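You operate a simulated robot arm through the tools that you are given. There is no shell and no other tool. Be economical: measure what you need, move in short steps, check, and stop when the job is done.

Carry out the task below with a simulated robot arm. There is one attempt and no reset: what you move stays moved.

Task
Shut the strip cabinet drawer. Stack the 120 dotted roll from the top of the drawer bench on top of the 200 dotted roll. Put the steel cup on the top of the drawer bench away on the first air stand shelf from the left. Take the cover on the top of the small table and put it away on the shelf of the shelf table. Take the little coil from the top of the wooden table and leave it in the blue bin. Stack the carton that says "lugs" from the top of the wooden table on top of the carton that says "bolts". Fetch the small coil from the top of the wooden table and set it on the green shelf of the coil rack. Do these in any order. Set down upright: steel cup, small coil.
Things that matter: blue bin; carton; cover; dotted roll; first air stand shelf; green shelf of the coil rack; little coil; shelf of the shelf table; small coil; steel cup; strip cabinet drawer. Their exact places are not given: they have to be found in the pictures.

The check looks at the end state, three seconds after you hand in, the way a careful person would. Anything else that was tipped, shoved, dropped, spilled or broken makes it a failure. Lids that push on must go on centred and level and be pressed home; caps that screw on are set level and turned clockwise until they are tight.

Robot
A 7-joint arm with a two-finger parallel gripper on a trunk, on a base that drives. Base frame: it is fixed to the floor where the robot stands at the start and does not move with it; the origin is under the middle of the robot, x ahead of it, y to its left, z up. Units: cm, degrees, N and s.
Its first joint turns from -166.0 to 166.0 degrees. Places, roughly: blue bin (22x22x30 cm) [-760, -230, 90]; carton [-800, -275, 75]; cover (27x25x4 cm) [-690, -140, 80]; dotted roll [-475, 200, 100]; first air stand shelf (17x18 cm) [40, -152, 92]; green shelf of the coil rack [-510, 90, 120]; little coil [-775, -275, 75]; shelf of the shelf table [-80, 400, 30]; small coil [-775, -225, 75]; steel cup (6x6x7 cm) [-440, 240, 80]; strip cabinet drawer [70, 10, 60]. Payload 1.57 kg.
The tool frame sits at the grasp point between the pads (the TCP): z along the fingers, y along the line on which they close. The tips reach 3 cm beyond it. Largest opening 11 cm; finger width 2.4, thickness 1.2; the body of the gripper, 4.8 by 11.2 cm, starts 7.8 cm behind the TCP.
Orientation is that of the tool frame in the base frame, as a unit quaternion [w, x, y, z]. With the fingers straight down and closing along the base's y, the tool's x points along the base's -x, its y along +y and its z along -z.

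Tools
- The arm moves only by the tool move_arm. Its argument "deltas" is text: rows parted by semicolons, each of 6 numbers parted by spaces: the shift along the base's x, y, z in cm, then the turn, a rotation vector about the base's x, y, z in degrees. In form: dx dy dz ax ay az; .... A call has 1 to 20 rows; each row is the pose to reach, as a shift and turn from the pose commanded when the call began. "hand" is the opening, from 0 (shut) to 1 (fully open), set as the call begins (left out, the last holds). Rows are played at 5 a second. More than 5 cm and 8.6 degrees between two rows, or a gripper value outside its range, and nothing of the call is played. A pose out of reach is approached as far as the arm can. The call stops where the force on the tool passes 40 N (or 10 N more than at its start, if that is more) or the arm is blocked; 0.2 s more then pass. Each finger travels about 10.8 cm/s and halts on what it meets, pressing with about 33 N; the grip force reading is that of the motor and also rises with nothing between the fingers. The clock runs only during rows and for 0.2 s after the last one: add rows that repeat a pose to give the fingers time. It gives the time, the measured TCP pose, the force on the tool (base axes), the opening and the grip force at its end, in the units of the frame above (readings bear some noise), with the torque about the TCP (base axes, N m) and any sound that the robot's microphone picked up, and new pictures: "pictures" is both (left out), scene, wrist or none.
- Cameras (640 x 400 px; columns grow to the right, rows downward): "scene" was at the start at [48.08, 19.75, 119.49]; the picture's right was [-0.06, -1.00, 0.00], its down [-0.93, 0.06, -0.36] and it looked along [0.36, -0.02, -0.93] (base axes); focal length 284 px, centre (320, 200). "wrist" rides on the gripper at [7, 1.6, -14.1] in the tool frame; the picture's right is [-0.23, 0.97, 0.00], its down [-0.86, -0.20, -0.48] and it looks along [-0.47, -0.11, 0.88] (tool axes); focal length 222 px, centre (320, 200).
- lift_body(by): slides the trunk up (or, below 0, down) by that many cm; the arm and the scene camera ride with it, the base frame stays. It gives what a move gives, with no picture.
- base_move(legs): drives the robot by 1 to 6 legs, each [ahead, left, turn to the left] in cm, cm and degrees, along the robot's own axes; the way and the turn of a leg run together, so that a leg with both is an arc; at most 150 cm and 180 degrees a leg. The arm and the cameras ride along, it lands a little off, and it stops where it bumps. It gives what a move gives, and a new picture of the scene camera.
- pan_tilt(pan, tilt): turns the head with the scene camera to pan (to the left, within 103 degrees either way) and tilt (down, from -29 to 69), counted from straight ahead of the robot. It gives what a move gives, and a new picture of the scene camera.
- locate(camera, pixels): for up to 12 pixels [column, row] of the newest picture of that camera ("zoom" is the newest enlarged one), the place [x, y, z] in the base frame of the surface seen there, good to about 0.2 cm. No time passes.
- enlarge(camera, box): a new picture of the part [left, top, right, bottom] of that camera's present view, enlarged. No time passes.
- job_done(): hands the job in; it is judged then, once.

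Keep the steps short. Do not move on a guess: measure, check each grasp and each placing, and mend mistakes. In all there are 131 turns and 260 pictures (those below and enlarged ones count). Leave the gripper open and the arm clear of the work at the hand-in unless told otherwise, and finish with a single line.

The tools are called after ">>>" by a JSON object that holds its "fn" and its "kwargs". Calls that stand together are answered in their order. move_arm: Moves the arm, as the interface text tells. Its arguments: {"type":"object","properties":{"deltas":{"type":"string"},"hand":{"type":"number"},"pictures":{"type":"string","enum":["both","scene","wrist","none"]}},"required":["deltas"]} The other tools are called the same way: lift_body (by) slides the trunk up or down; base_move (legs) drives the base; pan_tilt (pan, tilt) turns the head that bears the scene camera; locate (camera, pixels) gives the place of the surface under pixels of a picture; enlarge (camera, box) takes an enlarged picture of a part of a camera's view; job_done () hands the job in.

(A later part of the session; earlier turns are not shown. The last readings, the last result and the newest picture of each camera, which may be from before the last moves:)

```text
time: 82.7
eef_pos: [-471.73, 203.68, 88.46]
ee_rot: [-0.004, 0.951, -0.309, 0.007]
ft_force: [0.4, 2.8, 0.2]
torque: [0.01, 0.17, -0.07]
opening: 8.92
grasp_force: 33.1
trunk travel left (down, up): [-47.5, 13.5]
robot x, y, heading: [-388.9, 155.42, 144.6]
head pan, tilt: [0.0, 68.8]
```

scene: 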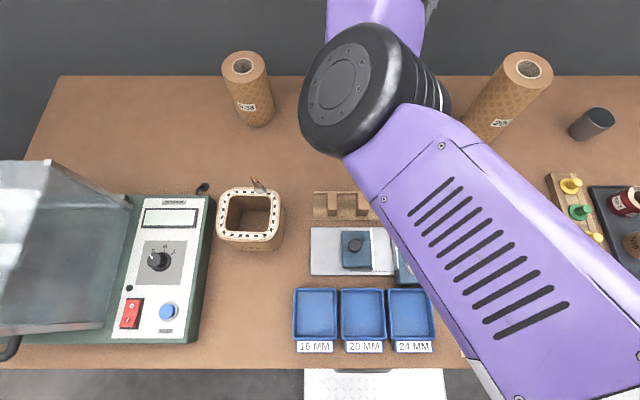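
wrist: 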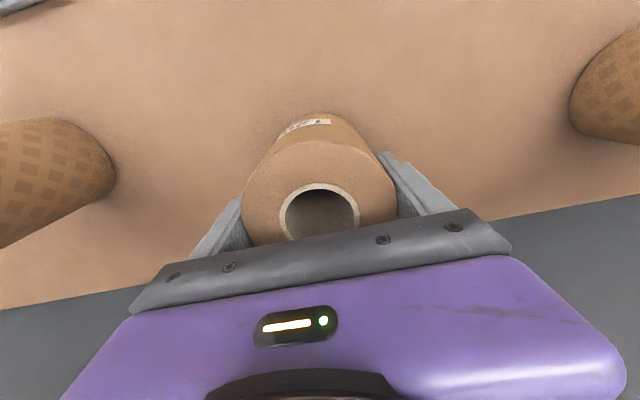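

Gripped at 8.9 cm with 33 N. I'll lift it 26 cm straight up.

>>> {"fn": "move_arm", "kwargs": {"deltas": "0 0 3 0 0 0; 0 0 7.5 0 0 0; 0 0 12 0 0 0; 0 0 16.5 0 0 0; 0 0 21 0 0 0; 0 0 26 0 0 0; 0 0 26 0 0 0", "pictures": "wrist"}}

```text
time: 84.3
eef_pos: [-471.45, 203.39, 114.66]
ee_rot: [-0.004, 0.951, -0.309, 0.008]
ft_force: [-0.8, -0.7, -4.8]
torque: [-0.03, 0.0, -0.03]
opening: 8.95
grasp_force: 33.1
trunk travel left (down, up): [-47.5, 13.5]
robot x, y, heading: [-389.05, 155.52, 145.0]
head pan, tilt: [0.0, 68.8]
```

wrist: 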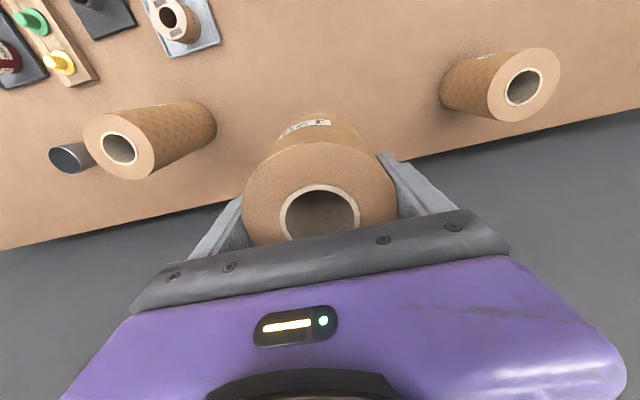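

I'll measure the held roll's rim against the TCP, and roll 200's rim again.

>>> {"fn": "locate", "kwargs": {"camera": "wrist", "pixels": [[247, 195], [393, 190], [320, 145], [280, 155], [360, 152], [86, 132], [153, 158], [108, 114], [134, 177], [284, 215], [357, 212], [320, 186]]}}

```text
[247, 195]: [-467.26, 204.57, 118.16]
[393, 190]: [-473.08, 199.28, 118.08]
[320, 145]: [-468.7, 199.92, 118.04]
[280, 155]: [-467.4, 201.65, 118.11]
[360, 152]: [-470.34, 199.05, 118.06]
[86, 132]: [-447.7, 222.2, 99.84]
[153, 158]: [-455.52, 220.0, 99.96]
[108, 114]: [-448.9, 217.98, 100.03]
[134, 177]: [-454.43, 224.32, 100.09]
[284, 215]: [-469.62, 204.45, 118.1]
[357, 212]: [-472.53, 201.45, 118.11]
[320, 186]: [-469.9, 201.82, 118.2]
```

The held roll is centred on the TCP, with its bottom at z ≈106. I'll carry it over roll 200 and lower it to just above.

>>> {"fn": "move_arm", "kwargs": {"deltas": "3.3 3 0 0 0 0; 6.6 6 0 0 0 0; 9.9 9 0 0 0 0; 13.2 12 0 0 0 0; 16.5 15 0 0 0 0; 19.75 17.94 0 0 0 0; 19.75 17.94 0 0 0 0; 19.75 17.94 -3 0 0 0; 19.75 17.94 -5 0 0 0", "pictures": "both"}}

```text
time: 86.3
eef_pos: [-451.73, 221.68, 109.22]
ee_rot: [-0.004, 0.951, -0.308, 0.008]
ft_force: [0.3, 0.4, -5.0]
torque: [-0.01, -0.01, -0.01]
opening: 8.95
grasp_force: 32.8
trunk travel left (down, up): [-47.5, 13.5]
robot x, y, heading: [-389.11, 155.64, 144.8]
head pan, tilt: [0.0, 68.8]
```

scene: 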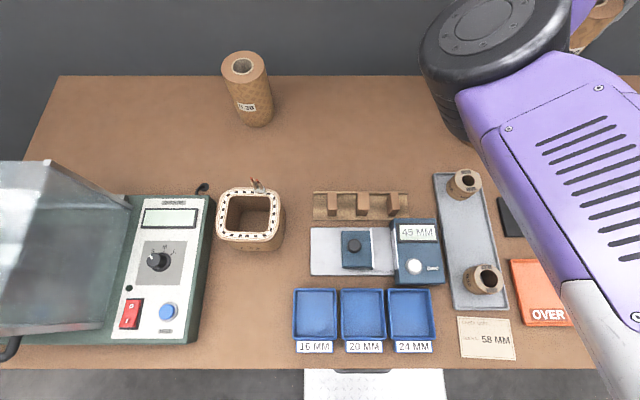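
wrist: 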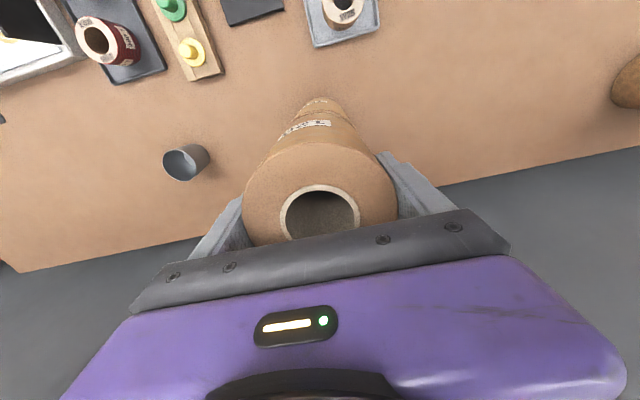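

About 0.7 cm to go. I'll lower in small steps until the weight comes off.

>>> {"fn": "move_arm", "kwargs": {"deltas": "0.1 -0.3 -0.3 0 0 0; 0.1 -0.3 -0.5 0 0 0; 0.1 -0.3 -0.6 0 0 0; 0.1 -0.3 -0.7 0 0 0", "pictures": "none"}}

```text
time: 87.3
eef_pos: [-451.79, 221.58, 108.66]
ee_rot: [-0.004, 0.951, -0.308, 0.008]
ft_force: [0.0, -0.1, -4.1]
torque: [-0.02, 0.0, 0.02]
opening: 8.94
grasp_force: 32.7
trunk travel left (down, up): [-47.5, 13.5]
robot x, y, heading: [-388.61, 155.65, 145.0]
head pan, tilt: [0.0, 68.8]
```

>>> {"fn": "move_arm", "kwargs": {"deltas": "0 -0.1 -0.1 0 0 0; 0 -0.1 -0.2 0 0 0; 0 -0.1 -0.3 0 0 0; 0 -0.1 -0.3 0 0 0", "pictures": "wrist"}}

```text
time: 88.3
eef_pos: [-451.79, 221.33, 108.44]
ee_rot: [-0.004, 0.951, -0.309, 0.008]
ft_force: [0.2, -1.0, 9.2]
torque: [-0.53, 0.22, 0.05]
opening: 8.96
grasp_force: 33.4
trunk travel left (down, up): [-47.5, 13.5]
robot x, y, heading: [-388.81, 155.72, 145.0]
head pan, tilt: [0.0, 68.8]
```

wrist: 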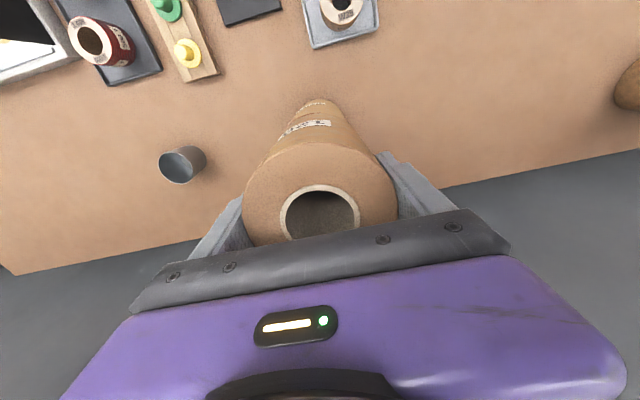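

Contact at about 14 N. I'll release by a small opening first, then fully, and rise straight up.

>>> {"fn": "move_arm", "kwargs": {"deltas": "0 0 0.1 0 0 0; 0 0 0.1 0 0 0", "hand": 0.86, "pictures": "none"}}

>>> {"fn": "move_arm", "kwargs": {"deltas": "0 0 0 0 0 0; 0 0 0 0 0 0; 0 0 3 0 0 0; 0 0 7.5 0 0 0; 0 0 12 0 0 0", "hand": 1}}

```text
time: 88.9
eef_pos: [-451.77, 221.34, 108.47]
ee_rot: [-0.004, 0.951, -0.309, 0.008]
ft_force: [-0.2, 0.3, -0.5]
torque: [0.01, -0.01, -0.01]
opening: 9.5
grasp_force: 0.1
trunk travel left (down, up): [-47.5, 13.5]
robot x, y, heading: [-388.84, 155.66, 145.0]
head pan, tilt: [0.0, 68.8]
```

```text
time: 90.1
eef_pos: [-451.82, 221.25, 120.59]
ee_rot: [-0.004, 0.951, -0.309, 0.008]
ft_force: [-0.8, 0.9, -0.7]
torque: [-0.03, 0.0, -0.03]
opening: 11.05
grasp_force: 0.1
trunk travel left (down, up): [-47.5, 13.5]
robot x, y, heading: [-389.04, 155.53, 145.0]
head pan, tilt: [0.0, 68.8]
```

scene: 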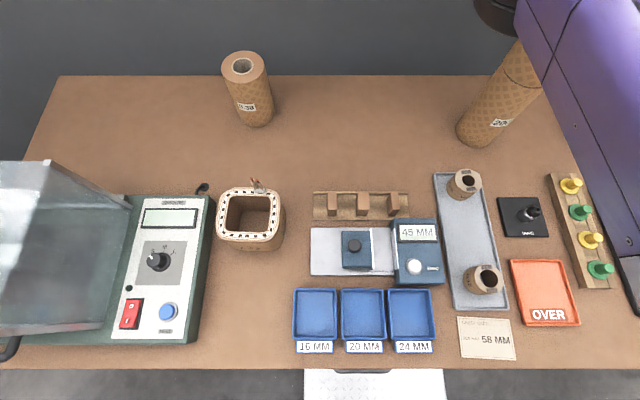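
wrist: 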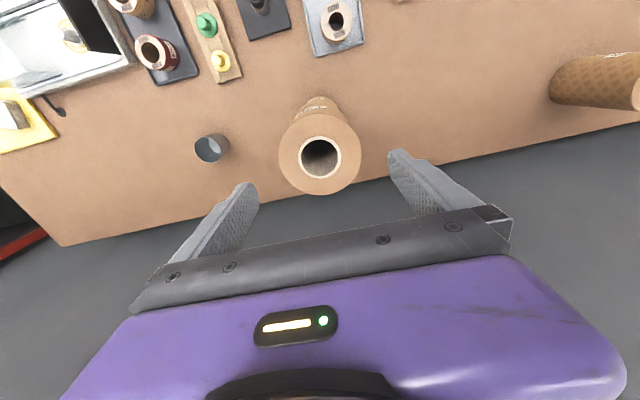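

The stack stands well. Now the steel cup at wrist (212,148): I'll zoom in and measure its rim.

>>> {"fn": "enlarge", "kwargs": {"camera": "wrist", "box": [170, 110, 260, 180]}}

>>> {"fn": "locate", "kwargs": {"camera": "wrist", "pixels": [[195, 148], [210, 162], [198, 158], [222, 150], [208, 137], [219, 132], [229, 143], [280, 155], [360, 155], [320, 118], [320, 193]]}}

```text
5.71 times, centred on (215, 145) of wrist
```

zoom: 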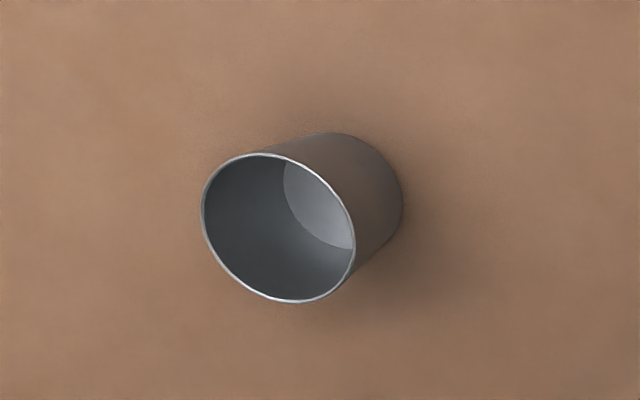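

```text
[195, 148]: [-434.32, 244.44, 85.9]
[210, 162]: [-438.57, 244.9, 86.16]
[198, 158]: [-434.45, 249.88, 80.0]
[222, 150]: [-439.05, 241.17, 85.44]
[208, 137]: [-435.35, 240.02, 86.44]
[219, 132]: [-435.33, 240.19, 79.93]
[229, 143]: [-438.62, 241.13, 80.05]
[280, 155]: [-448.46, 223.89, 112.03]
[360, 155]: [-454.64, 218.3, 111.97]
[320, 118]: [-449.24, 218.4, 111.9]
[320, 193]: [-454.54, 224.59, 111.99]
```

>>> {"fn": "locate", "kwargs": {"camera": "zoom", "pixels": [[203, 205], [355, 245], [260, 153], [295, 301], [225, 165], [335, 285], [320, 180], [225, 262]]}}

```text
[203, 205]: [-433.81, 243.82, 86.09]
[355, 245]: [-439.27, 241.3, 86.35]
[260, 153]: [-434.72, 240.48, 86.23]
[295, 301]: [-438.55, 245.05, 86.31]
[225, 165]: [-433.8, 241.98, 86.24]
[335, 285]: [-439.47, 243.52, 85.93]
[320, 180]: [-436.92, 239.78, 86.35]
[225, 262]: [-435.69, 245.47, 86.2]
```

Cup centre is (-436.6,242.7) with the rim at z 86.3. I'll shift the base 18 cm right to bring it in range.

>>> {"fn": "base_move", "kwargs": {"legs": [[0, -18, 0]]}}

```text
time: 91.5
eef_pos: [-441.74, 235.44, 120.76]
ee_rot: [-0.004, 0.951, -0.308, 0.008]
ft_force: [-0.4, 0.2, -0.3]
torque: [0.05, -0.02, 0.0]
opening: 11.0
grasp_force: 0.0
trunk travel left (down, up): [-47.5, 13.5]
robot x, y, heading: [-378.98, 169.84, 145.2]
head pan, tilt: [0.0, 68.8]
```

scene: 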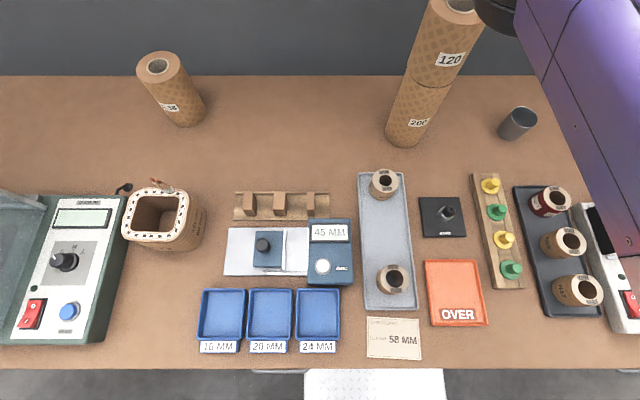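

>>> {"fn": "move_arm", "kwargs": {"deltas": "2.5 3.6 0 0 0 0; 5.1 7.3 0 0 0 0; 5.1 7.3 -4.5 0 0 0; 5.1 7.3 -9 0 0 0; 5.1 7.3 -13.5 0 0 0; 5.1 7.3 -18 0 0 0; 5.1 7.3 -22.5 0 0 0; 5.1 7.3 -26 0 0 0; 5.1 7.3 -26 0 0 0", "pictures": "wrist"}}

```text
time: 93.5
eef_pos: [-436.37, 242.83, 94.55]
ee_rot: [-0.004, 0.951, -0.309, 0.007]
ft_force: [-0.7, 0.4, -0.2]
torque: [-0.02, 0.01, 0.03]
opening: 11.03
grasp_force: 0.1
trunk travel left (down, up): [-47.5, 13.5]
robot x, y, heading: [-379.16, 169.71, 144.9]
head pan, tilt: [0.0, 68.8]
```

wrist: 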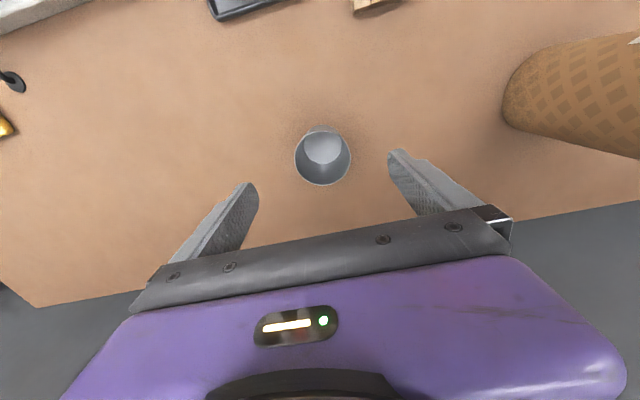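

The cup is centred between the fingers. I'll go down and close.

>>> {"fn": "move_arm", "kwargs": {"deltas": "0 0 -4 0 0 0; 0 0 -8 0 0 0; 0 0 -10.6 0 0 0; 0 0 -10.6 0 0 0", "pictures": "none"}}

>>> {"fn": "move_arm", "kwargs": {"deltas": "0 0 0 0 0 0; 0 0 0 0 0 0; 0 0 0 0 0 0; 0 0 0 0 0 0", "hand": 0, "pictures": "none"}}

>>> {"fn": "move_arm", "kwargs": {"deltas": "0 0 4 0 0 0; 0 0 8 0 0 0; 0 0 12 0 0 0; 0 0 16 0 0 0; 0 0 20 0 0 0; 0 0 24 0 0 0", "pictures": "wrist"}}

```text
time: 94.5
eef_pos: [-436.65, 242.7, 84.0]
ee_rot: [-0.004, 0.951, -0.309, 0.007]
ft_force: [0.7, 0.7, 0.7]
torque: [-0.02, -0.01, -0.02]
opening: 11.03
grasp_force: 0.1
trunk travel left (down, up): [-47.5, 13.5]
robot x, y, heading: [-379.22, 169.89, 145.0]
head pan, tilt: [0.0, 68.8]
```

```text
time: 95.5
eef_pos: [-436.65, 242.68, 84.04]
ee_rot: [-0.004, 0.951, -0.309, 0.008]
ft_force: [-0.1, 0.9, 0.0]
torque: [-0.03, -0.01, -0.03]
opening: 5.89
grasp_force: 33.0
trunk travel left (down, up): [-47.5, 13.5]
robot x, y, heading: [-379.08, 170.1, 144.9]
head pan, tilt: [0.0, 68.8]
```

```text
time: 96.9
eef_pos: [-436.85, 242.93, 108.04]
ee_rot: [-0.003, 0.951, -0.309, 0.009]
ft_force: [0.5, 0.4, -1.0]
torque: [-0.04, 0.05, -0.02]
opening: 5.86
grasp_force: 33.2
trunk travel left (down, up): [-47.5, 13.5]
robot x, y, heading: [-378.51, 169.93, 145.1]
head pan, tilt: [0.0, 68.8]
```

wrist: 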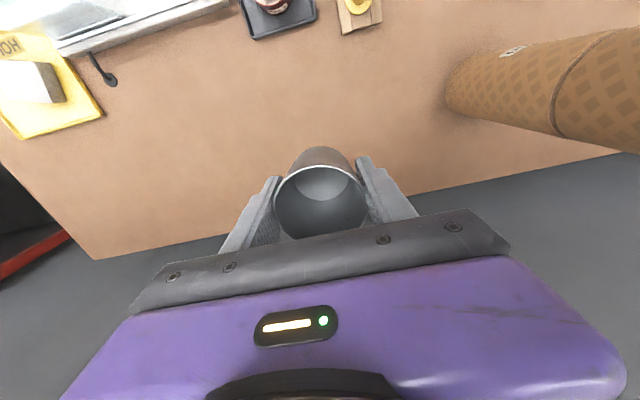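

The cup is held upright. I'll back away from the bench, pull the arm in, then head for the air stand.

>>> {"fn": "base_move", "kwargs": {"legs": [[-80, 0, 0]]}}

>>> {"fn": "move_arm", "kwargs": {"deltas": "2.8 -3.5 0 0 0 0; 5.6 -7 0 0 0 0; 8.4 -10.5 0 0 0 0; 11.2 -14 0 0 0 0; 14 -17.5 0 0 0 0; 15 -19 0 0 0 0", "pictures": "none"}}

```text
time: 101.2
eef_pos: [-371.21, 196.48, 108.04]
ee_rot: [-0.003, 0.952, -0.306, 0.009]
ft_force: [-0.1, 0.4, -1.3]
torque: [0.02, -0.01, -0.03]
opening: 5.81
grasp_force: 32.7
trunk travel left (down, up): [-47.5, 13.5]
robot x, y, heading: [-312.64, 123.85, 145.2]
head pan, tilt: [0.0, 68.8]
```

scene: 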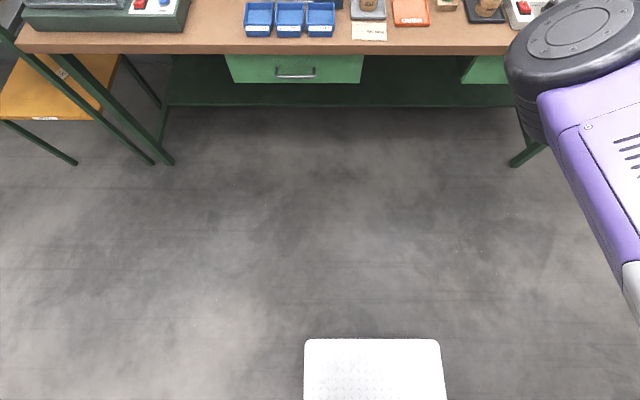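

```text
time: 102.7
eef_pos: [-356.17, 177.42, 108.13]
ee_rot: [-0.003, 0.952, -0.305, 0.008]
ft_force: [0.0, 0.9, -1.6]
torque: [0.02, 0.01, 0.01]
opening: 5.85
grasp_force: 32.3
trunk travel left (down, up): [-47.5, 13.5]
robot x, y, heading: [-312.55, 123.79, 145.2]
head pan, tilt: [0.0, 68.8]
```

>>> {"fn": "base_move", "kwargs": {"legs": [[-136, 68, 0], [0, 0, -145], [90, -10, 0]]}}

>>> {"fn": "pan_tilt", "kwargs": {"pan": -35, "tilt": 15}}

```text
refused: leg 1 is longer than a leg can be; nothing moved
```

```text
time: 103.9
eef_pos: [-356.13, 177.42, 108.13]
ee_rot: [-0.003, 0.952, -0.306, 0.009]
ft_force: [0.9, 0.0, -0.6]
torque: [0.01, 0.0, 0.01]
opening: 5.88
grasp_force: 33.3
trunk travel left (down, up): [-47.5, 13.5]
robot x, y, heading: [-312.41, 123.86, 145.1]
head pan, tilt: [-35.0, 15.0]
```

scene: 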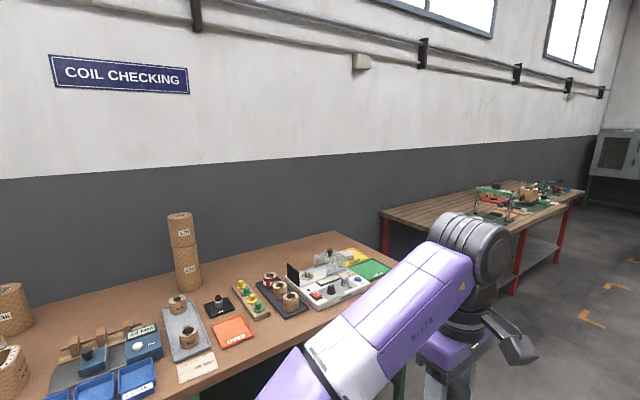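

>>> {"fn": "base_move", "kwargs": {"legs": [[-68, 34, 0], [-68, 34, 0], [0, 0, -145], [90, -10, 0]]}}

>>> {"fn": "pan_tilt", "kwargs": {"pan": -35, "tilt": 18}}

```text
time: 122.0
eef_pos: [-84.88, -37.34, 108.01]
ee_rot: [-0.007, -0.004, 1.0, -0.006]
ft_force: [-0.6, 0.3, -0.4]
torque: [-0.01, 0.01, 0.0]
opening: 5.87
grasp_force: 33.3
trunk travel left (down, up): [-47.5, 13.5]
robot x, y, heading: [-151.44, -19.45, 1.4]
head pan, tilt: [-35.0, 15.0]
```

scene: 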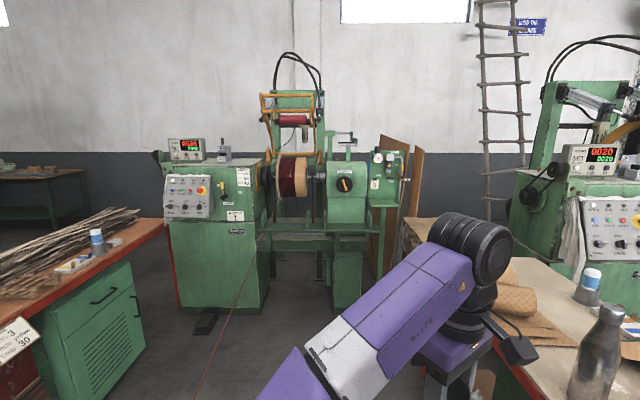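

```text
time: 122.6
eef_pos: [-84.73, -37.5, 108.01]
ee_rot: [-0.007, -0.004, 1.0, -0.007]
ft_force: [-0.2, 0.4, -0.4]
torque: [-0.02, 0.01, -0.05]
opening: 5.85
grasp_force: 33.3
trunk travel left (down, up): [-47.5, 13.5]
robot x, y, heading: [-151.46, -19.74, 1.2]
head pan, tilt: [-35.0, 18.0]
```

scene: 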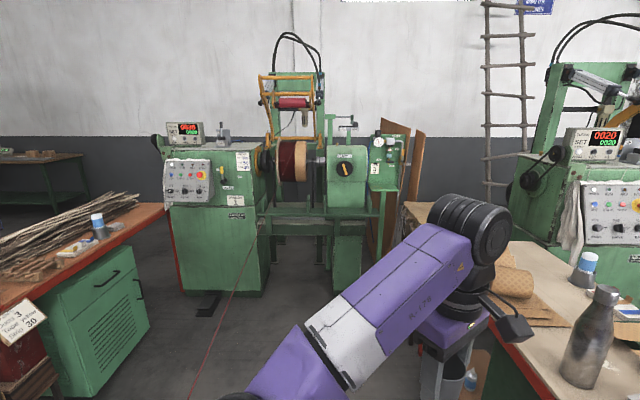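

The green board with gauge near (385,165) is the air stand. I'll zoom in and measure.

>>> {"fn": "enlarge", "kwargs": {"camera": "scene", "box": [320, 110, 450, 270]}}

>>> {"fn": "locate", "kwargs": {"camera": "scene", "pixels": [[385, 187], [375, 188], [398, 187], [385, 140], [350, 160], [345, 260], [320, 225], [415, 205], [440, 250], [600, 250], [340, 212], [380, 250]]}}

```text
2.50 times, centred on (385, 190) of scene
```

zoom: 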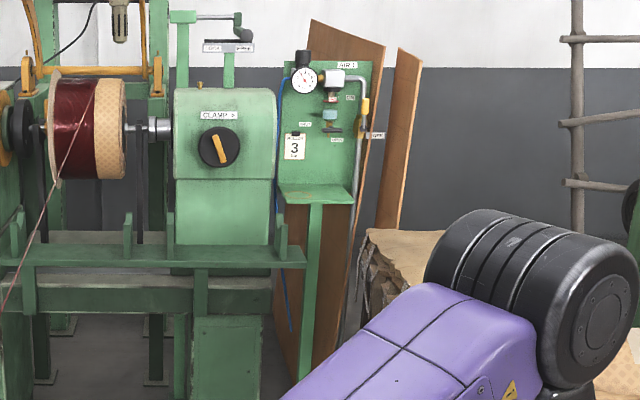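

```text
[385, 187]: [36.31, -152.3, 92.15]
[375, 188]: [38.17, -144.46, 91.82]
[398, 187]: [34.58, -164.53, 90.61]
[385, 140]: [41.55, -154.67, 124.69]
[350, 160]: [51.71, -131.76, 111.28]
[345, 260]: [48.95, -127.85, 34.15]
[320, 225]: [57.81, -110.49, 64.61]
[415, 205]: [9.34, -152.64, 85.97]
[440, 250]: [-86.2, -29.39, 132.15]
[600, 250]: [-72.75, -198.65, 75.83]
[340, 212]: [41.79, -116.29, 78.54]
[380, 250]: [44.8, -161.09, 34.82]
```

The shelf is at about (36,-153,92), with a stool in front of it. I'll move nearer and turn toward it for a closer look.

>>> {"fn": "base_move", "kwargs": {"legs": [[80, -8, 0], [0, 0, -25]]}}

>>> {"fn": "pan_tilt", "kwargs": {"pan": -10, "tilt": 35}}

```text
time: 128.2
eef_pos: [-18.23, -70.09, 108.06]
ee_rot: [-0.008, 0.211, 0.977, -0.003]
ft_force: [-0.2, 0.0, -0.6]
torque: [0.02, -0.01, -0.01]
opening: 5.87
grasp_force: 33.1
trunk travel left (down, up): [-47.5, 13.5]
robot x, y, heading: [-71.12, -25.68, -23.6]
head pan, tilt: [-35.0, 18.0]
```

scene: 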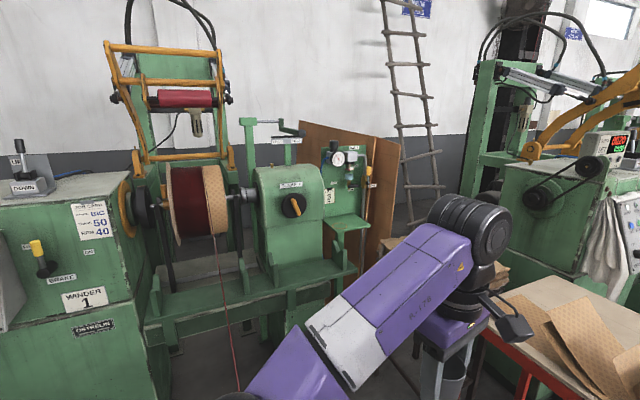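

```text
time: 129.1
eef_pos: [-18.29, -70.17, 107.91]
ee_rot: [-0.008, 0.21, 0.978, -0.005]
ft_force: [0.2, -0.5, 0.4]
torque: [0.01, -0.01, 0.0]
opening: 5.86
grasp_force: 32.9
trunk travel left (down, up): [-47.5, 13.5]
robot x, y, heading: [-70.73, -25.65, -23.1]
head pan, tilt: [-10.0, 35.0]
```

scene: 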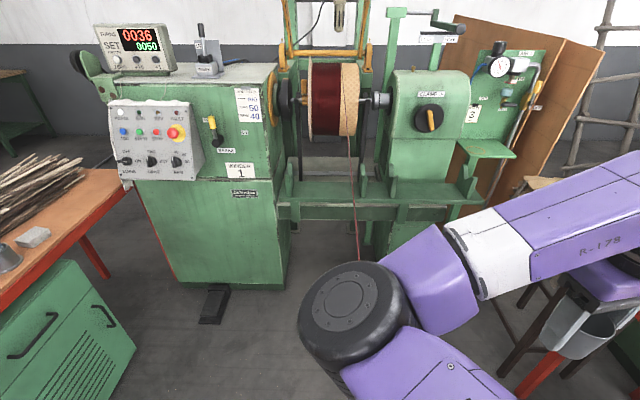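

>>> {"fn": "enlarge", "kwargs": {"camera": "scene", "box": [440, 30, 600, 210]}}

>>> {"fn": "locate", "kwargs": {"camera": "scene", "pixels": [[460, 144], [500, 142], [514, 155], [478, 157], [487, 149], [540, 182], [480, 200], [420, 215], [285, 270], [230, 240], [540, 330], [520, 300]]}}

```text
2.22 times, centred on (520, 120) of scene
```

zoom: 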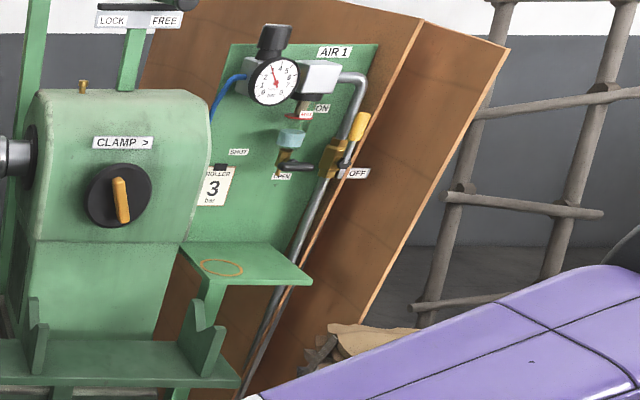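

```text
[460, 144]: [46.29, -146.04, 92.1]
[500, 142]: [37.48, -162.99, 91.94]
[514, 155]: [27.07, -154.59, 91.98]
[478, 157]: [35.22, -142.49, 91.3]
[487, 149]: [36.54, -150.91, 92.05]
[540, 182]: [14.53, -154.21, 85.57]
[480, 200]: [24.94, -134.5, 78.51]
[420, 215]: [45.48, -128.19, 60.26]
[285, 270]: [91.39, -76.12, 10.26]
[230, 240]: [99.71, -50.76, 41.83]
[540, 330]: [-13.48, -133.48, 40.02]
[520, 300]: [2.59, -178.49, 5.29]
```

The shelf centre is about (36.5,-151.5), facing (-0.89,0.46). I'll check how far the gauge and valve stick out above it.

>>> {"fn": "locate", "kwargs": {"camera": "zoom", "pixels": [[273, 80], [275, 35], [318, 78], [290, 140], [295, 165], [310, 167], [335, 155], [360, 125], [233, 205], [190, 170], [208, 270], [242, 267]]}}

>>> {"fn": "locate", "kwargs": {"camera": "zoom", "pixels": [[185, 246], [268, 244], [312, 283], [213, 281], [192, 340], [215, 350], [120, 200], [190, 120]]}}

```text
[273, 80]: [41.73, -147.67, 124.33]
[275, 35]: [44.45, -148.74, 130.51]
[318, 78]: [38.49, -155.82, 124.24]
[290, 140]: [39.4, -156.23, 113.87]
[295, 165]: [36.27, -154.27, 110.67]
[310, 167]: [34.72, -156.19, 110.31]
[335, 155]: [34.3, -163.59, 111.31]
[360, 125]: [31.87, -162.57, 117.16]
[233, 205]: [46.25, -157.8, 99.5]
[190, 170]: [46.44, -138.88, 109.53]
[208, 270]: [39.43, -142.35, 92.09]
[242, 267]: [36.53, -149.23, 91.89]
```

```text
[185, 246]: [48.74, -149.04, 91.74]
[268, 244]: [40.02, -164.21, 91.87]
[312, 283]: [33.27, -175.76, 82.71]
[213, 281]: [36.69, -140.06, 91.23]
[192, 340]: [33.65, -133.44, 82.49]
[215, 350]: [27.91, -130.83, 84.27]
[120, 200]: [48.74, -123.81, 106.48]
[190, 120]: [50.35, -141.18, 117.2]
```

The valve handle reaches 9 cm out from the board and the gauge 7 cm, so clearance behind the hand matters. I'll view my own hand to measure its depth.

>>> {"fn": "pan_tilt", "kwargs": {"pan": -45, "tilt": 40}}

```text
time: 130.1
eef_pos: [-18.23, -70.12, 108.07]
ee_rot: [-0.009, 0.212, 0.977, -0.004]
ft_force: [0.2, 0.6, 0.1]
torque: [0.03, -0.04, 0.0]
opening: 5.84
grasp_force: 33.0
trunk travel left (down, up): [-47.5, 13.5]
robot x, y, heading: [-71.12, -25.75, -23.4]
head pan, tilt: [-45.0, 40.0]
```

scene: 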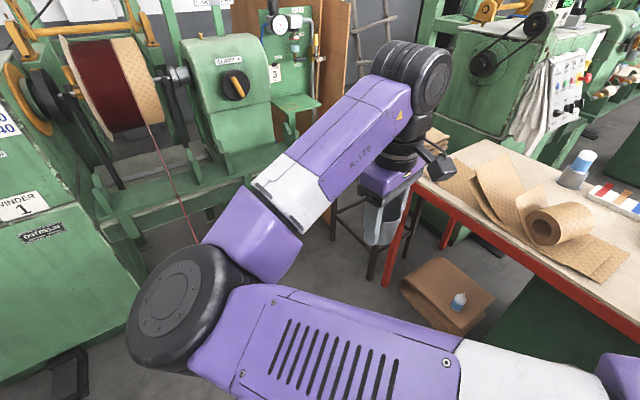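

>>> {"fn": "locate", "kwargs": {"camera": "scene", "pixels": [[385, 183], [360, 178], [405, 158], [412, 128], [435, 165], [430, 80], [400, 50], [385, 65], [375, 100], [330, 150], [290, 185], [440, 155]]}}

>>> {"fn": "enlarge", "kwargs": {"camera": "scene", "box": [320, 30, 480, 270]}}

```text
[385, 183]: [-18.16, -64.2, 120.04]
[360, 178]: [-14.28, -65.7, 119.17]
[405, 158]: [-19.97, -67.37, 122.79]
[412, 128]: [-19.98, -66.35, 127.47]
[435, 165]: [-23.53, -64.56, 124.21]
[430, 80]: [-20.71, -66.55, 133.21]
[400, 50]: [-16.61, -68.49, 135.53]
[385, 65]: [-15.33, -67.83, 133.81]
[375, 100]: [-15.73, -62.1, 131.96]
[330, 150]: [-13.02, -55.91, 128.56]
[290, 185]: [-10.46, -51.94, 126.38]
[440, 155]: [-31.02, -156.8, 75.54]
```

```text
1.67 times, centred on (400, 150) of scene
```

zoom: 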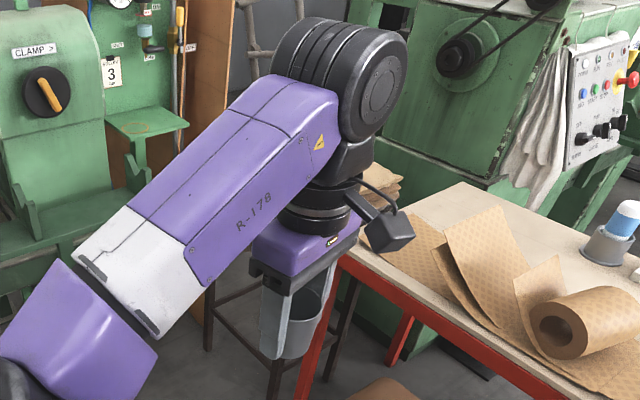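

>>> {"fn": "locate", "kwargs": {"camera": "zoom", "pixels": [[208, 345], [272, 392], [303, 395], [345, 268], [350, 295], [390, 360], [400, 290], [180, 390], [60, 330], [375, 180], [500, 330], [392, 190]]}}

>>> {"fn": "locate", "kwargs": {"camera": "scene", "pixels": [[365, 278], [388, 285], [330, 235], [345, 225], [640, 350], [520, 275], [425, 185], [240, 170], [100, 230], [215, 205], [300, 150], [290, 95]]}}

```text
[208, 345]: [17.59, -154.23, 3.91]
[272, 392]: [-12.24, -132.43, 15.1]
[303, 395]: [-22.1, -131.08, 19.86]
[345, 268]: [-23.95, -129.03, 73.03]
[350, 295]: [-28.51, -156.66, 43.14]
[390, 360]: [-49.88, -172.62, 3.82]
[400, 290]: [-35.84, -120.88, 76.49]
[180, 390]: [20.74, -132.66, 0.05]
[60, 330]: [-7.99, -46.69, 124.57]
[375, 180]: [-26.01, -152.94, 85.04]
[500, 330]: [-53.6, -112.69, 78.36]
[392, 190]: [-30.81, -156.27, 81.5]
```

```text
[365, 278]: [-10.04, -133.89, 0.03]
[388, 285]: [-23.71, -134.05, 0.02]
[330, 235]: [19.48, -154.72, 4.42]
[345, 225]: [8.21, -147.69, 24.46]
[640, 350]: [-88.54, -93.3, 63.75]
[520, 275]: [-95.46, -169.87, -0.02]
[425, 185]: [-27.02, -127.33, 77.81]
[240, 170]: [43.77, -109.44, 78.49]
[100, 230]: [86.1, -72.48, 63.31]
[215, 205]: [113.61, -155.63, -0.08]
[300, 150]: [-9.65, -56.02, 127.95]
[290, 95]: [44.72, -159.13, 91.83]
```

Aisle limits are clear: the red table edge at l≈126 and the bed in front at d≈-89, in board axes. I'll drive to about (-30,-86), heading -27, with the hand passing above the stool.

>>> {"fn": "base_move", "kwargs": {"legs": [[60, -38, -3.6]]}}

```text
time: 134.1
eef_pos: [15.58, -131.84, 108.04]
ee_rot: [-0.009, 0.24, 0.971, -0.005]
ft_force: [-0.7, -0.7, -0.5]
torque: [0.01, 0.01, 0.03]
opening: 5.89
grasp_force: 33.2
trunk travel left (down, up): [-47.5, 13.5]
robot x, y, heading: [-34.73, -84.6, -26.9]
head pan, tilt: [-45.0, 40.0]
stopped in leg 1: the robot was blocked; the commanded pose is now the measured one
```

scene: 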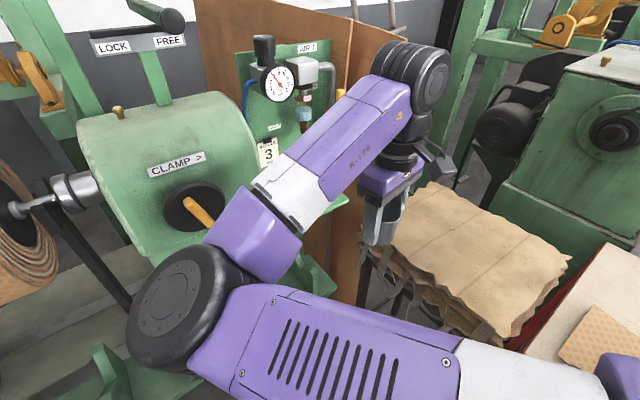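

The base bumped lightly, probably on the red table's side. I'll step 2 cm away from it and look down there for anything disturbed.

>>> {"fn": "base_move", "kwargs": {"legs": [[0, 2.5, 0]]}}

>>> {"fn": "pan_tilt", "kwargs": {"pan": -80, "tilt": 55}}

```text
time: 134.9
eef_pos: [16.79, -129.72, 108.04]
ee_rot: [-0.008, 0.239, 0.971, -0.004]
ft_force: [0.0, 0.1, -1.8]
torque: [0.0, 0.03, 0.01]
opening: 5.85
grasp_force: 33.1
trunk travel left (down, up): [-47.5, 13.5]
robot x, y, heading: [-33.64, -82.33, -26.7]
head pan, tilt: [-45.0, 40.0]
```

scene: 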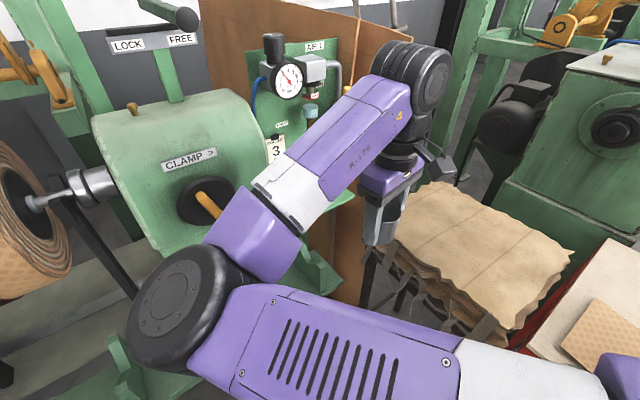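

```text
time: 135.9
eef_pos: [16.83, -129.63, 108.16]
ee_rot: [-0.009, 0.24, 0.971, -0.004]
ft_force: [-0.1, -0.1, -0.5]
torque: [-0.02, 0.01, -0.01]
opening: 5.86
grasp_force: 32.6
trunk travel left (down, up): [-47.5, 13.5]
robot x, y, heading: [-33.56, -82.15, -26.8]
head pan, tilt: [-80.0, 55.0]
```

scene: 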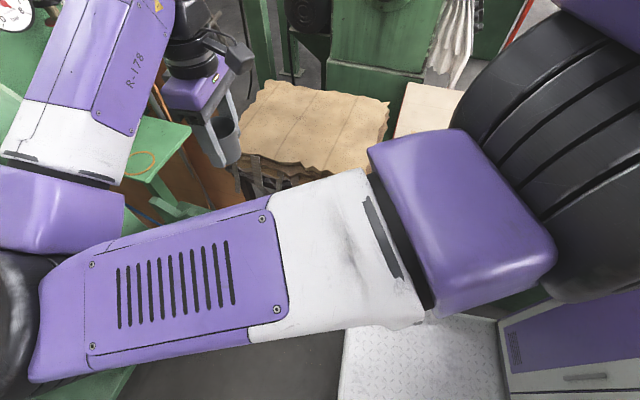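

Nothing seems disturbed. I'll move the cup over the ring mark on the shelf's left front, with the hand leaning 8° away from the board.

>>> {"fn": "move_arm", "kwargs": {"deltas": "3.3 -2.7 0 -1.2 -2.4 0; 6.6 -5.4 0 -2.5 -4.7 0; 9.9 -8.2 0 -3.7 -7.1 0; 13.2 -11 0 -3.7 -7.1 0; 16.5 -13.8 0 -3.7 -7.1 0; 16.5 -13.8 0 -3.7 -7.1 0", "pictures": "wrist"}}

>>> {"fn": "pan_tilt", "kwargs": {"pan": -40, "tilt": 35}}

```text
time: 137.3
eef_pos: [33.41, -143.68, 107.96]
ee_rot: [0.059, 0.24, 0.969, -0.022]
ft_force: [0.4, 0.1, -0.3]
torque: [0.01, 0.0, 0.05]
opening: 5.85
grasp_force: 33.0
trunk travel left (down, up): [-47.5, 13.5]
robot x, y, heading: [-33.49, -82.16, -26.8]
head pan, tilt: [-80.0, 55.0]
```

wrist: 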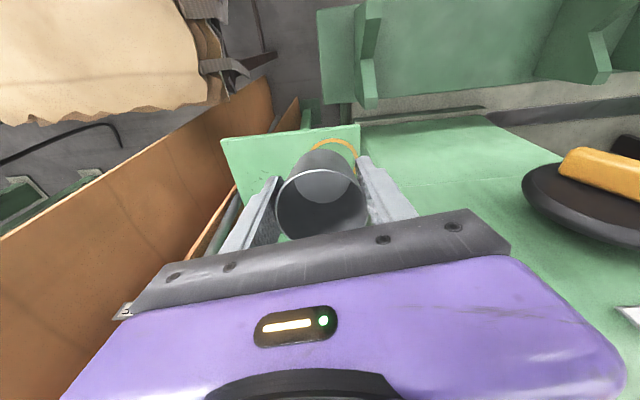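

```text
time: 138.4
eef_pos: [33.48, -143.76, 108.08]
ee_rot: [0.059, 0.239, 0.969, -0.021]
ft_force: [0.2, 0.4, -1.0]
torque: [0.02, 0.0, -0.03]
opening: 5.85
grasp_force: 32.9
trunk travel left (down, up): [-47.5, 13.5]
robot x, y, heading: [-33.22, -82.29, -26.7]
head pan, tilt: [-40.0, 35.0]
```

scene: 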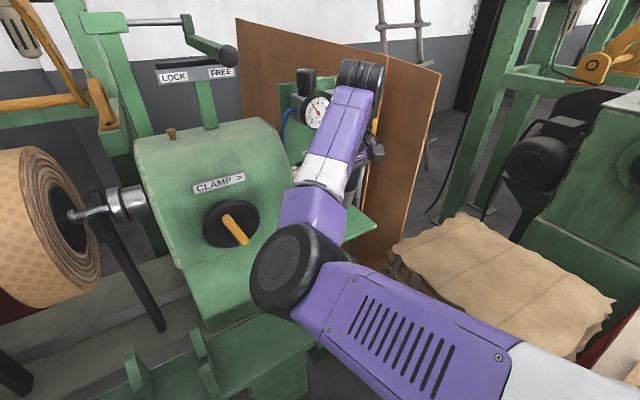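

>>> {"fn": "locate", "kwargs": {"camera": "wrist", "pixels": [[225, 142], [358, 128], [350, 150], [320, 143], [358, 160], [235, 175], [620, 170], [470, 150]]}}

>>> {"fn": "locate", "kwargs": {"camera": "scene", "pixels": [[280, 262], [255, 275], [295, 310], [310, 215], [345, 130], [372, 220], [235, 235], [290, 190], [250, 130], [355, 80], [318, 108], [380, 150]]}}

```text
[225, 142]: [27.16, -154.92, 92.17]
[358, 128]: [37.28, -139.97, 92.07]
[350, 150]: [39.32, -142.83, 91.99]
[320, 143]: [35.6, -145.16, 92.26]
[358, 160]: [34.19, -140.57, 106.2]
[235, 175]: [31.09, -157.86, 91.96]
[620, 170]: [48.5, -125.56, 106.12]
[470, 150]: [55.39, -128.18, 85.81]
```

```text
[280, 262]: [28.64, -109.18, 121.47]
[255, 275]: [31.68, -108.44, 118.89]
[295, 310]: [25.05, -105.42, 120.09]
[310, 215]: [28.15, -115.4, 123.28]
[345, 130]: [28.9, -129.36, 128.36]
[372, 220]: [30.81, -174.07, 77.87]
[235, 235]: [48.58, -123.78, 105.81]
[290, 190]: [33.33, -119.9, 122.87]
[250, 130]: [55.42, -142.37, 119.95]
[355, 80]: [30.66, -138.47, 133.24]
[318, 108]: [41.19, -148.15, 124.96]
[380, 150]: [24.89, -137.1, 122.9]
```

There's clearance. I'll move to the final spot over the shelf and lower to just above it.

>>> {"fn": "move_arm", "kwargs": {"deltas": "2 -1.6 0 0 0 0; 3.95 -3.1 0 0 0 0; 3.95 -3.1 -3 0 0 0; 3.95 -3.1 -6 0 0 0; 3.95 -3.1 -9 0 0 0; 3.95 -3.1 -10.5 0 0 0; 3.95 -3.1 -10.5 0 0 0", "pictures": "both"}}

```text
time: 140.0
eef_pos: [37.14, -146.58, 97.51]
ee_rot: [0.059, 0.24, 0.969, -0.021]
ft_force: [-0.6, 0.0, -1.0]
torque: [-0.01, -0.01, 0.0]
opening: 5.88
grasp_force: 33.6
trunk travel left (down, up): [-47.5, 13.5]
robot x, y, heading: [-33.4, -82.41, -26.9]
head pan, tilt: [-40.0, 35.0]
```

scene: 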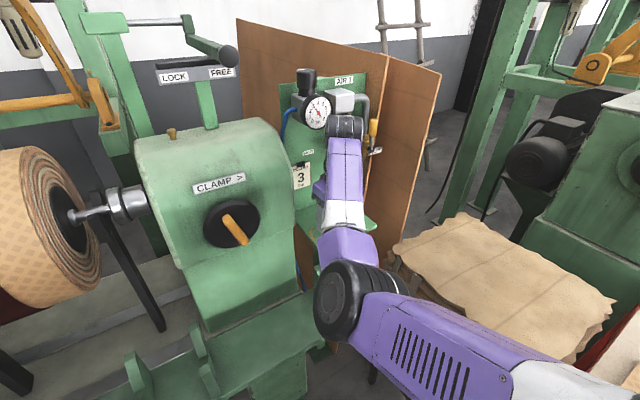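
wrist: 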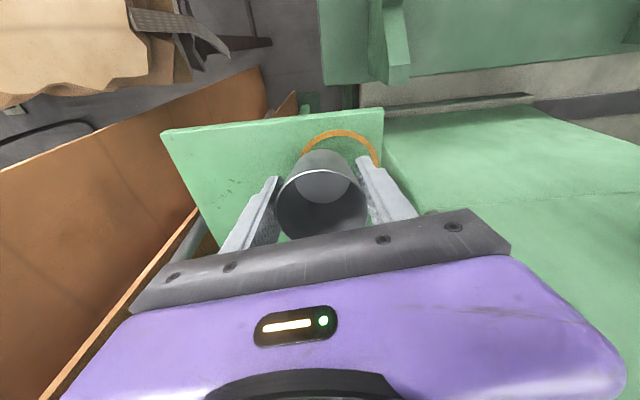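

>>> {"fn": "move_arm", "kwargs": {"deltas": "0 0 -0.4 0 0 0; 0 0 -0.7 0 0 0; 0 0 -0.9 0 0 0; 0 0 -1.1 0 0 0; 0 0 -1.1 0 0 0", "pictures": "none"}}

```text
time: 141.2
eef_pos: [37.32, -146.55, 96.4]
ee_rot: [0.059, 0.24, 0.969, -0.021]
ft_force: [0.2, 0.0, 0.0]
torque: [-0.01, 0.03, 0.02]
opening: 5.86
grasp_force: 32.6
trunk travel left (down, up): [-47.5, 13.5]
robot x, y, heading: [-33.33, -82.32, -26.7]
head pan, tilt: [-40.0, 35.0]
```

>>> {"fn": "move_arm", "kwargs": {"deltas": "0 0 -0.2 0 0 0; 0 0 -0.3 0 0 0; 0 0 -0.4 0 0 0; 0 0 -0.4 0 0 0", "pictures": "none"}}

```text
time: 142.2
eef_pos: [37.32, -146.7, 96.22]
ee_rot: [0.061, 0.24, 0.969, -0.022]
ft_force: [-1.2, 0.9, 18.5]
torque: [0.14, 0.29, -0.05]
opening: 5.83
grasp_force: 33.0
trunk travel left (down, up): [-47.5, 13.5]
robot x, y, heading: [-33.58, -82.85, -26.5]
head pan, tilt: [-40.0, 35.0]
```

It's touching. I'll ease off slightly and open a little so the cup settles flat.

>>> {"fn": "move_arm", "kwargs": {"deltas": "0 0 0.2 0 0 0; 0 0 0.2 0 0 0", "hand": 0.6, "pictures": "none"}}

>>> {"fn": "move_arm", "kwargs": {"deltas": "0 0 0 0 0 0; 0 0 0 0 0 0; 0 0 0 0 0 0", "hand": 0.8, "pictures": "wrist"}}

```text
time: 142.8
eef_pos: [37.3, -146.54, 96.15]
ee_rot: [0.06, 0.239, 0.969, -0.02]
ft_force: [-0.3, 0.3, -0.3]
torque: [-0.02, -0.05, -0.02]
opening: 6.61
grasp_force: 0.0
trunk travel left (down, up): [-47.5, 13.5]
robot x, y, heading: [-33.26, -82.26, -26.9]
head pan, tilt: [-40.0, 35.0]
```

```text
time: 143.6
eef_pos: [37.31, -146.62, 96.11]
ee_rot: [0.059, 0.239, 0.969, -0.021]
ft_force: [0.5, 0.3, 0.6]
torque: [0.03, 0.01, 0.0]
opening: 8.8
grasp_force: 0.2
trunk travel left (down, up): [-47.5, 13.5]
robot x, y, heading: [-33.21, -82.34, -26.8]
head pan, tilt: [-40.0, 35.0]
```

wrist: 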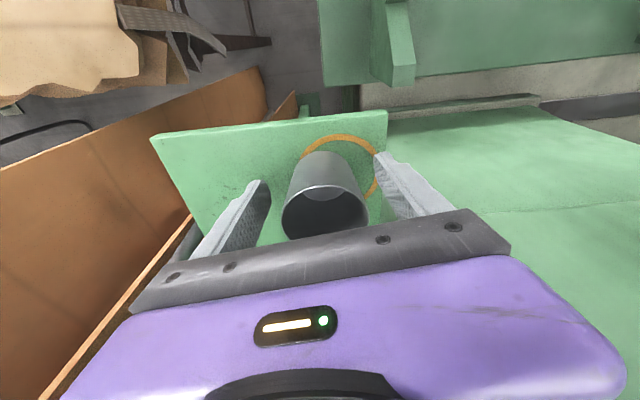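

The cup stands on its own. I'll withdraw up along the tool axis, then back.

>>> {"fn": "move_arm", "kwargs": {"deltas": "-0.5 0.26 4 0 0 0; -1 0.5 8 0 0 0; -1.5 0.8 12 0 0 0; -4.8 3.5 12 0 0 0; -8.1 6.2 12 0 0 0; -11.4 8.9 12 1.2 2.4 0; -14.7 11.6 12 2.5 4.7 0; -18 14.3 12 3.7 7.1 0", "pictures": "scene"}}

```text
time: 145.4
eef_pos: [19.05, -132.39, 108.42]
ee_rot: [-0.008, 0.24, 0.971, -0.004]
ft_force: [-0.1, -0.6, -0.3]
torque: [0.01, -0.03, 0.0]
opening: 8.8
grasp_force: 0.0
trunk travel left (down, up): [-47.5, 13.5]
robot x, y, heading: [-33.36, -82.33, -26.8]
head pan, tilt: [-40.0, 35.0]
```

scene: 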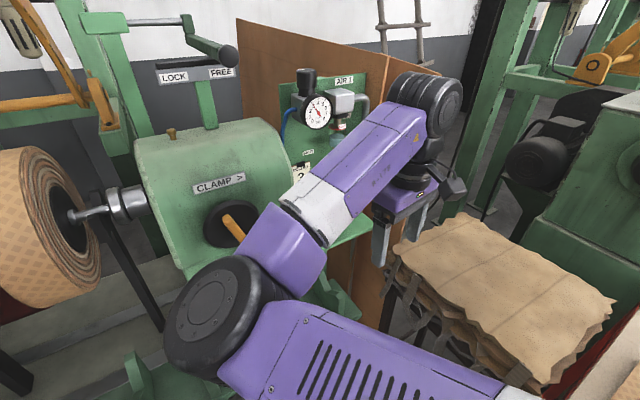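

>>> {"fn": "base_move", "kwargs": {"legs": [[-59, 35, 3.6]]}}

>>> {"fn": "pan_tilt", "kwargs": {"pan": -15, "tilt": 30}}

>>> {"fn": "enlarge", "kwargs": {"camera": "scene", "box": [400, 60, 640, 240]}}

```text
time: 149.2
eef_pos: [-16.37, -72.19, 108.51]
ee_rot: [-0.009, 0.208, 0.978, -0.005]
ft_force: [0.2, 0.3, 0.1]
torque: [0.03, 0.01, -0.02]
opening: 8.8
grasp_force: 0.1
trunk travel left (down, up): [-47.5, 13.5]
robot x, y, heading: [-72.42, -25.71, -23.2]
head pan, tilt: [-40.0, 35.0]
```

scene: 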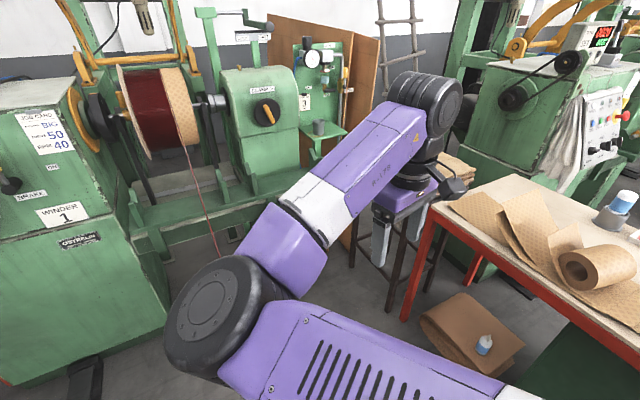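

```text
time: 150.1
eef_pos: [-16.38, -72.06, 108.39]
ee_rot: [-0.009, 0.209, 0.978, -0.004]
ft_force: [0.6, -0.4, 0.1]
torque: [0.01, 0.0, -0.02]
opening: 8.81
grasp_force: 0.1
trunk travel left (down, up): [-47.5, 13.5]
robot x, y, heading: [-72.42, -25.75, -22.9]
head pan, tilt: [-15.0, 30.0]
```

scene: 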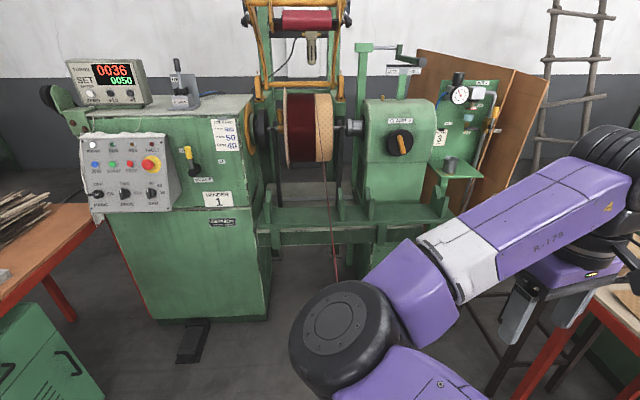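

```text
2.22 times, centred on (520, 150) of scene
```

zoom: 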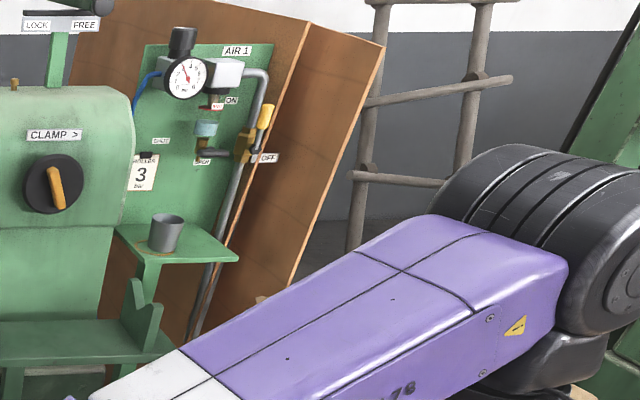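

The cup stands upright on the shelf. Now back across to the open floor, then face the far side for the wooden table.

>>> {"fn": "base_move", "kwargs": {"legs": [[-75, -24, 0], [-85, -26, 0], [0, 0, 180], [0, 0, 25]]}}

>>> {"fn": "pan_tilt", "kwargs": {"pan": 10, "tilt": 15}}

```text
time: 167.4
eef_pos: [-310.83, 3.96, 108.5]
ee_rot: [-0.007, 0.999, 0.045, 0.006]
ft_force: [-0.7, -0.3, 0.0]
torque: [0.02, 0.0, 0.02]
opening: 8.78
grasp_force: 0.0
trunk travel left (down, up): [-47.5, 13.5]
robot x, y, heading: [-239.62, -9.68, -173.9]
head pan, tilt: [-15.0, 30.0]
```

scene: 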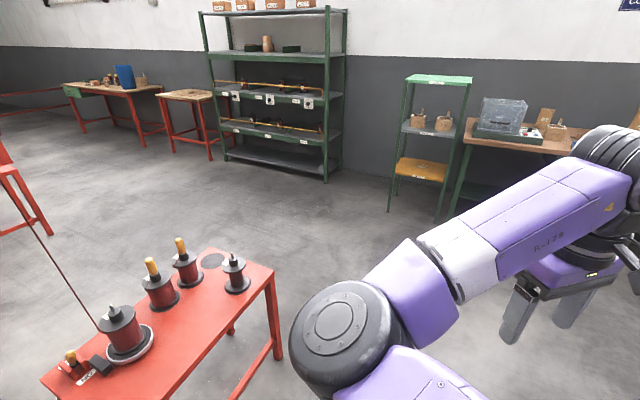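

```text
time: 168.3
eef_pos: [-310.79, 3.98, 108.4]
ee_rot: [-0.007, 0.999, 0.046, 0.006]
ft_force: [0.3, -0.7, 0.3]
torque: [0.01, -0.03, -0.01]
opening: 8.8
grasp_force: 0.1
trunk travel left (down, up): [-47.5, 13.5]
robot x, y, heading: [-239.38, -9.53, -173.9]
head pan, tilt: [10.0, 15.0]
```

scene: 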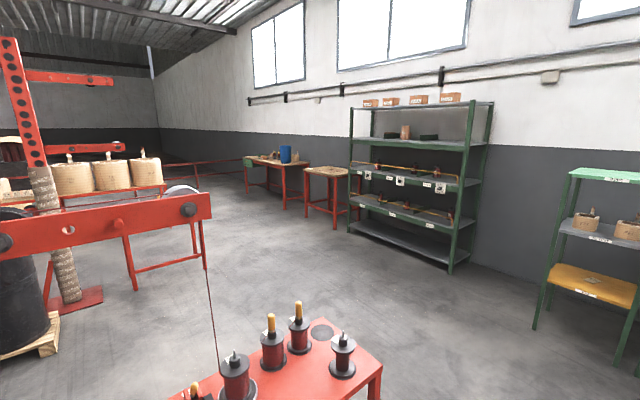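

The wooden table with the blue bin is at (285,160) and the small table with the cover at (325,172). I'll measure.

>>> {"fn": "locate", "kwargs": {"camera": "scene", "pixels": [[245, 162], [282, 168], [305, 165], [306, 172], [345, 177], [335, 228], [350, 232], [450, 272], [285, 150], [305, 215], [380, 350], [130, 290]]}}

>>> {"fn": "enlarge", "kwargs": {"camera": "scene", "box": [230, 130, 370, 240]}}

```text
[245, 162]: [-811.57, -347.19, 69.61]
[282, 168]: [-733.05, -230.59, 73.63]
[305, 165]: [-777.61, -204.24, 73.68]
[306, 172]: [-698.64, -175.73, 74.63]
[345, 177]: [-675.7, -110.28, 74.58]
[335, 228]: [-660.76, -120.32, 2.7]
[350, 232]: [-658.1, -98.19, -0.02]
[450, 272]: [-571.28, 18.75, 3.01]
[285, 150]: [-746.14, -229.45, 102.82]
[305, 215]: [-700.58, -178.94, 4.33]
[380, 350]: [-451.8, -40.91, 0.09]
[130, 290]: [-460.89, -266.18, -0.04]
```

```text
3.64 times, centred on (300, 185) of scene
```

zoom: 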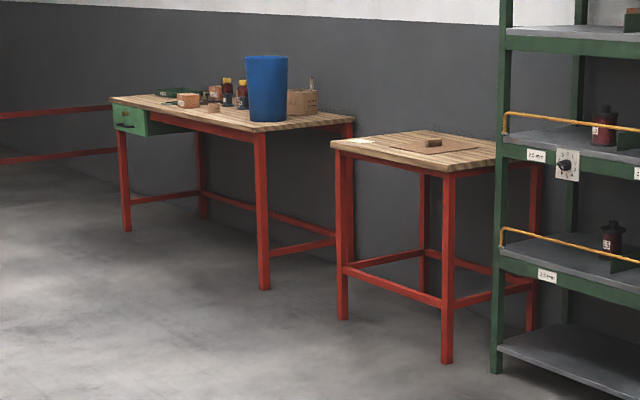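

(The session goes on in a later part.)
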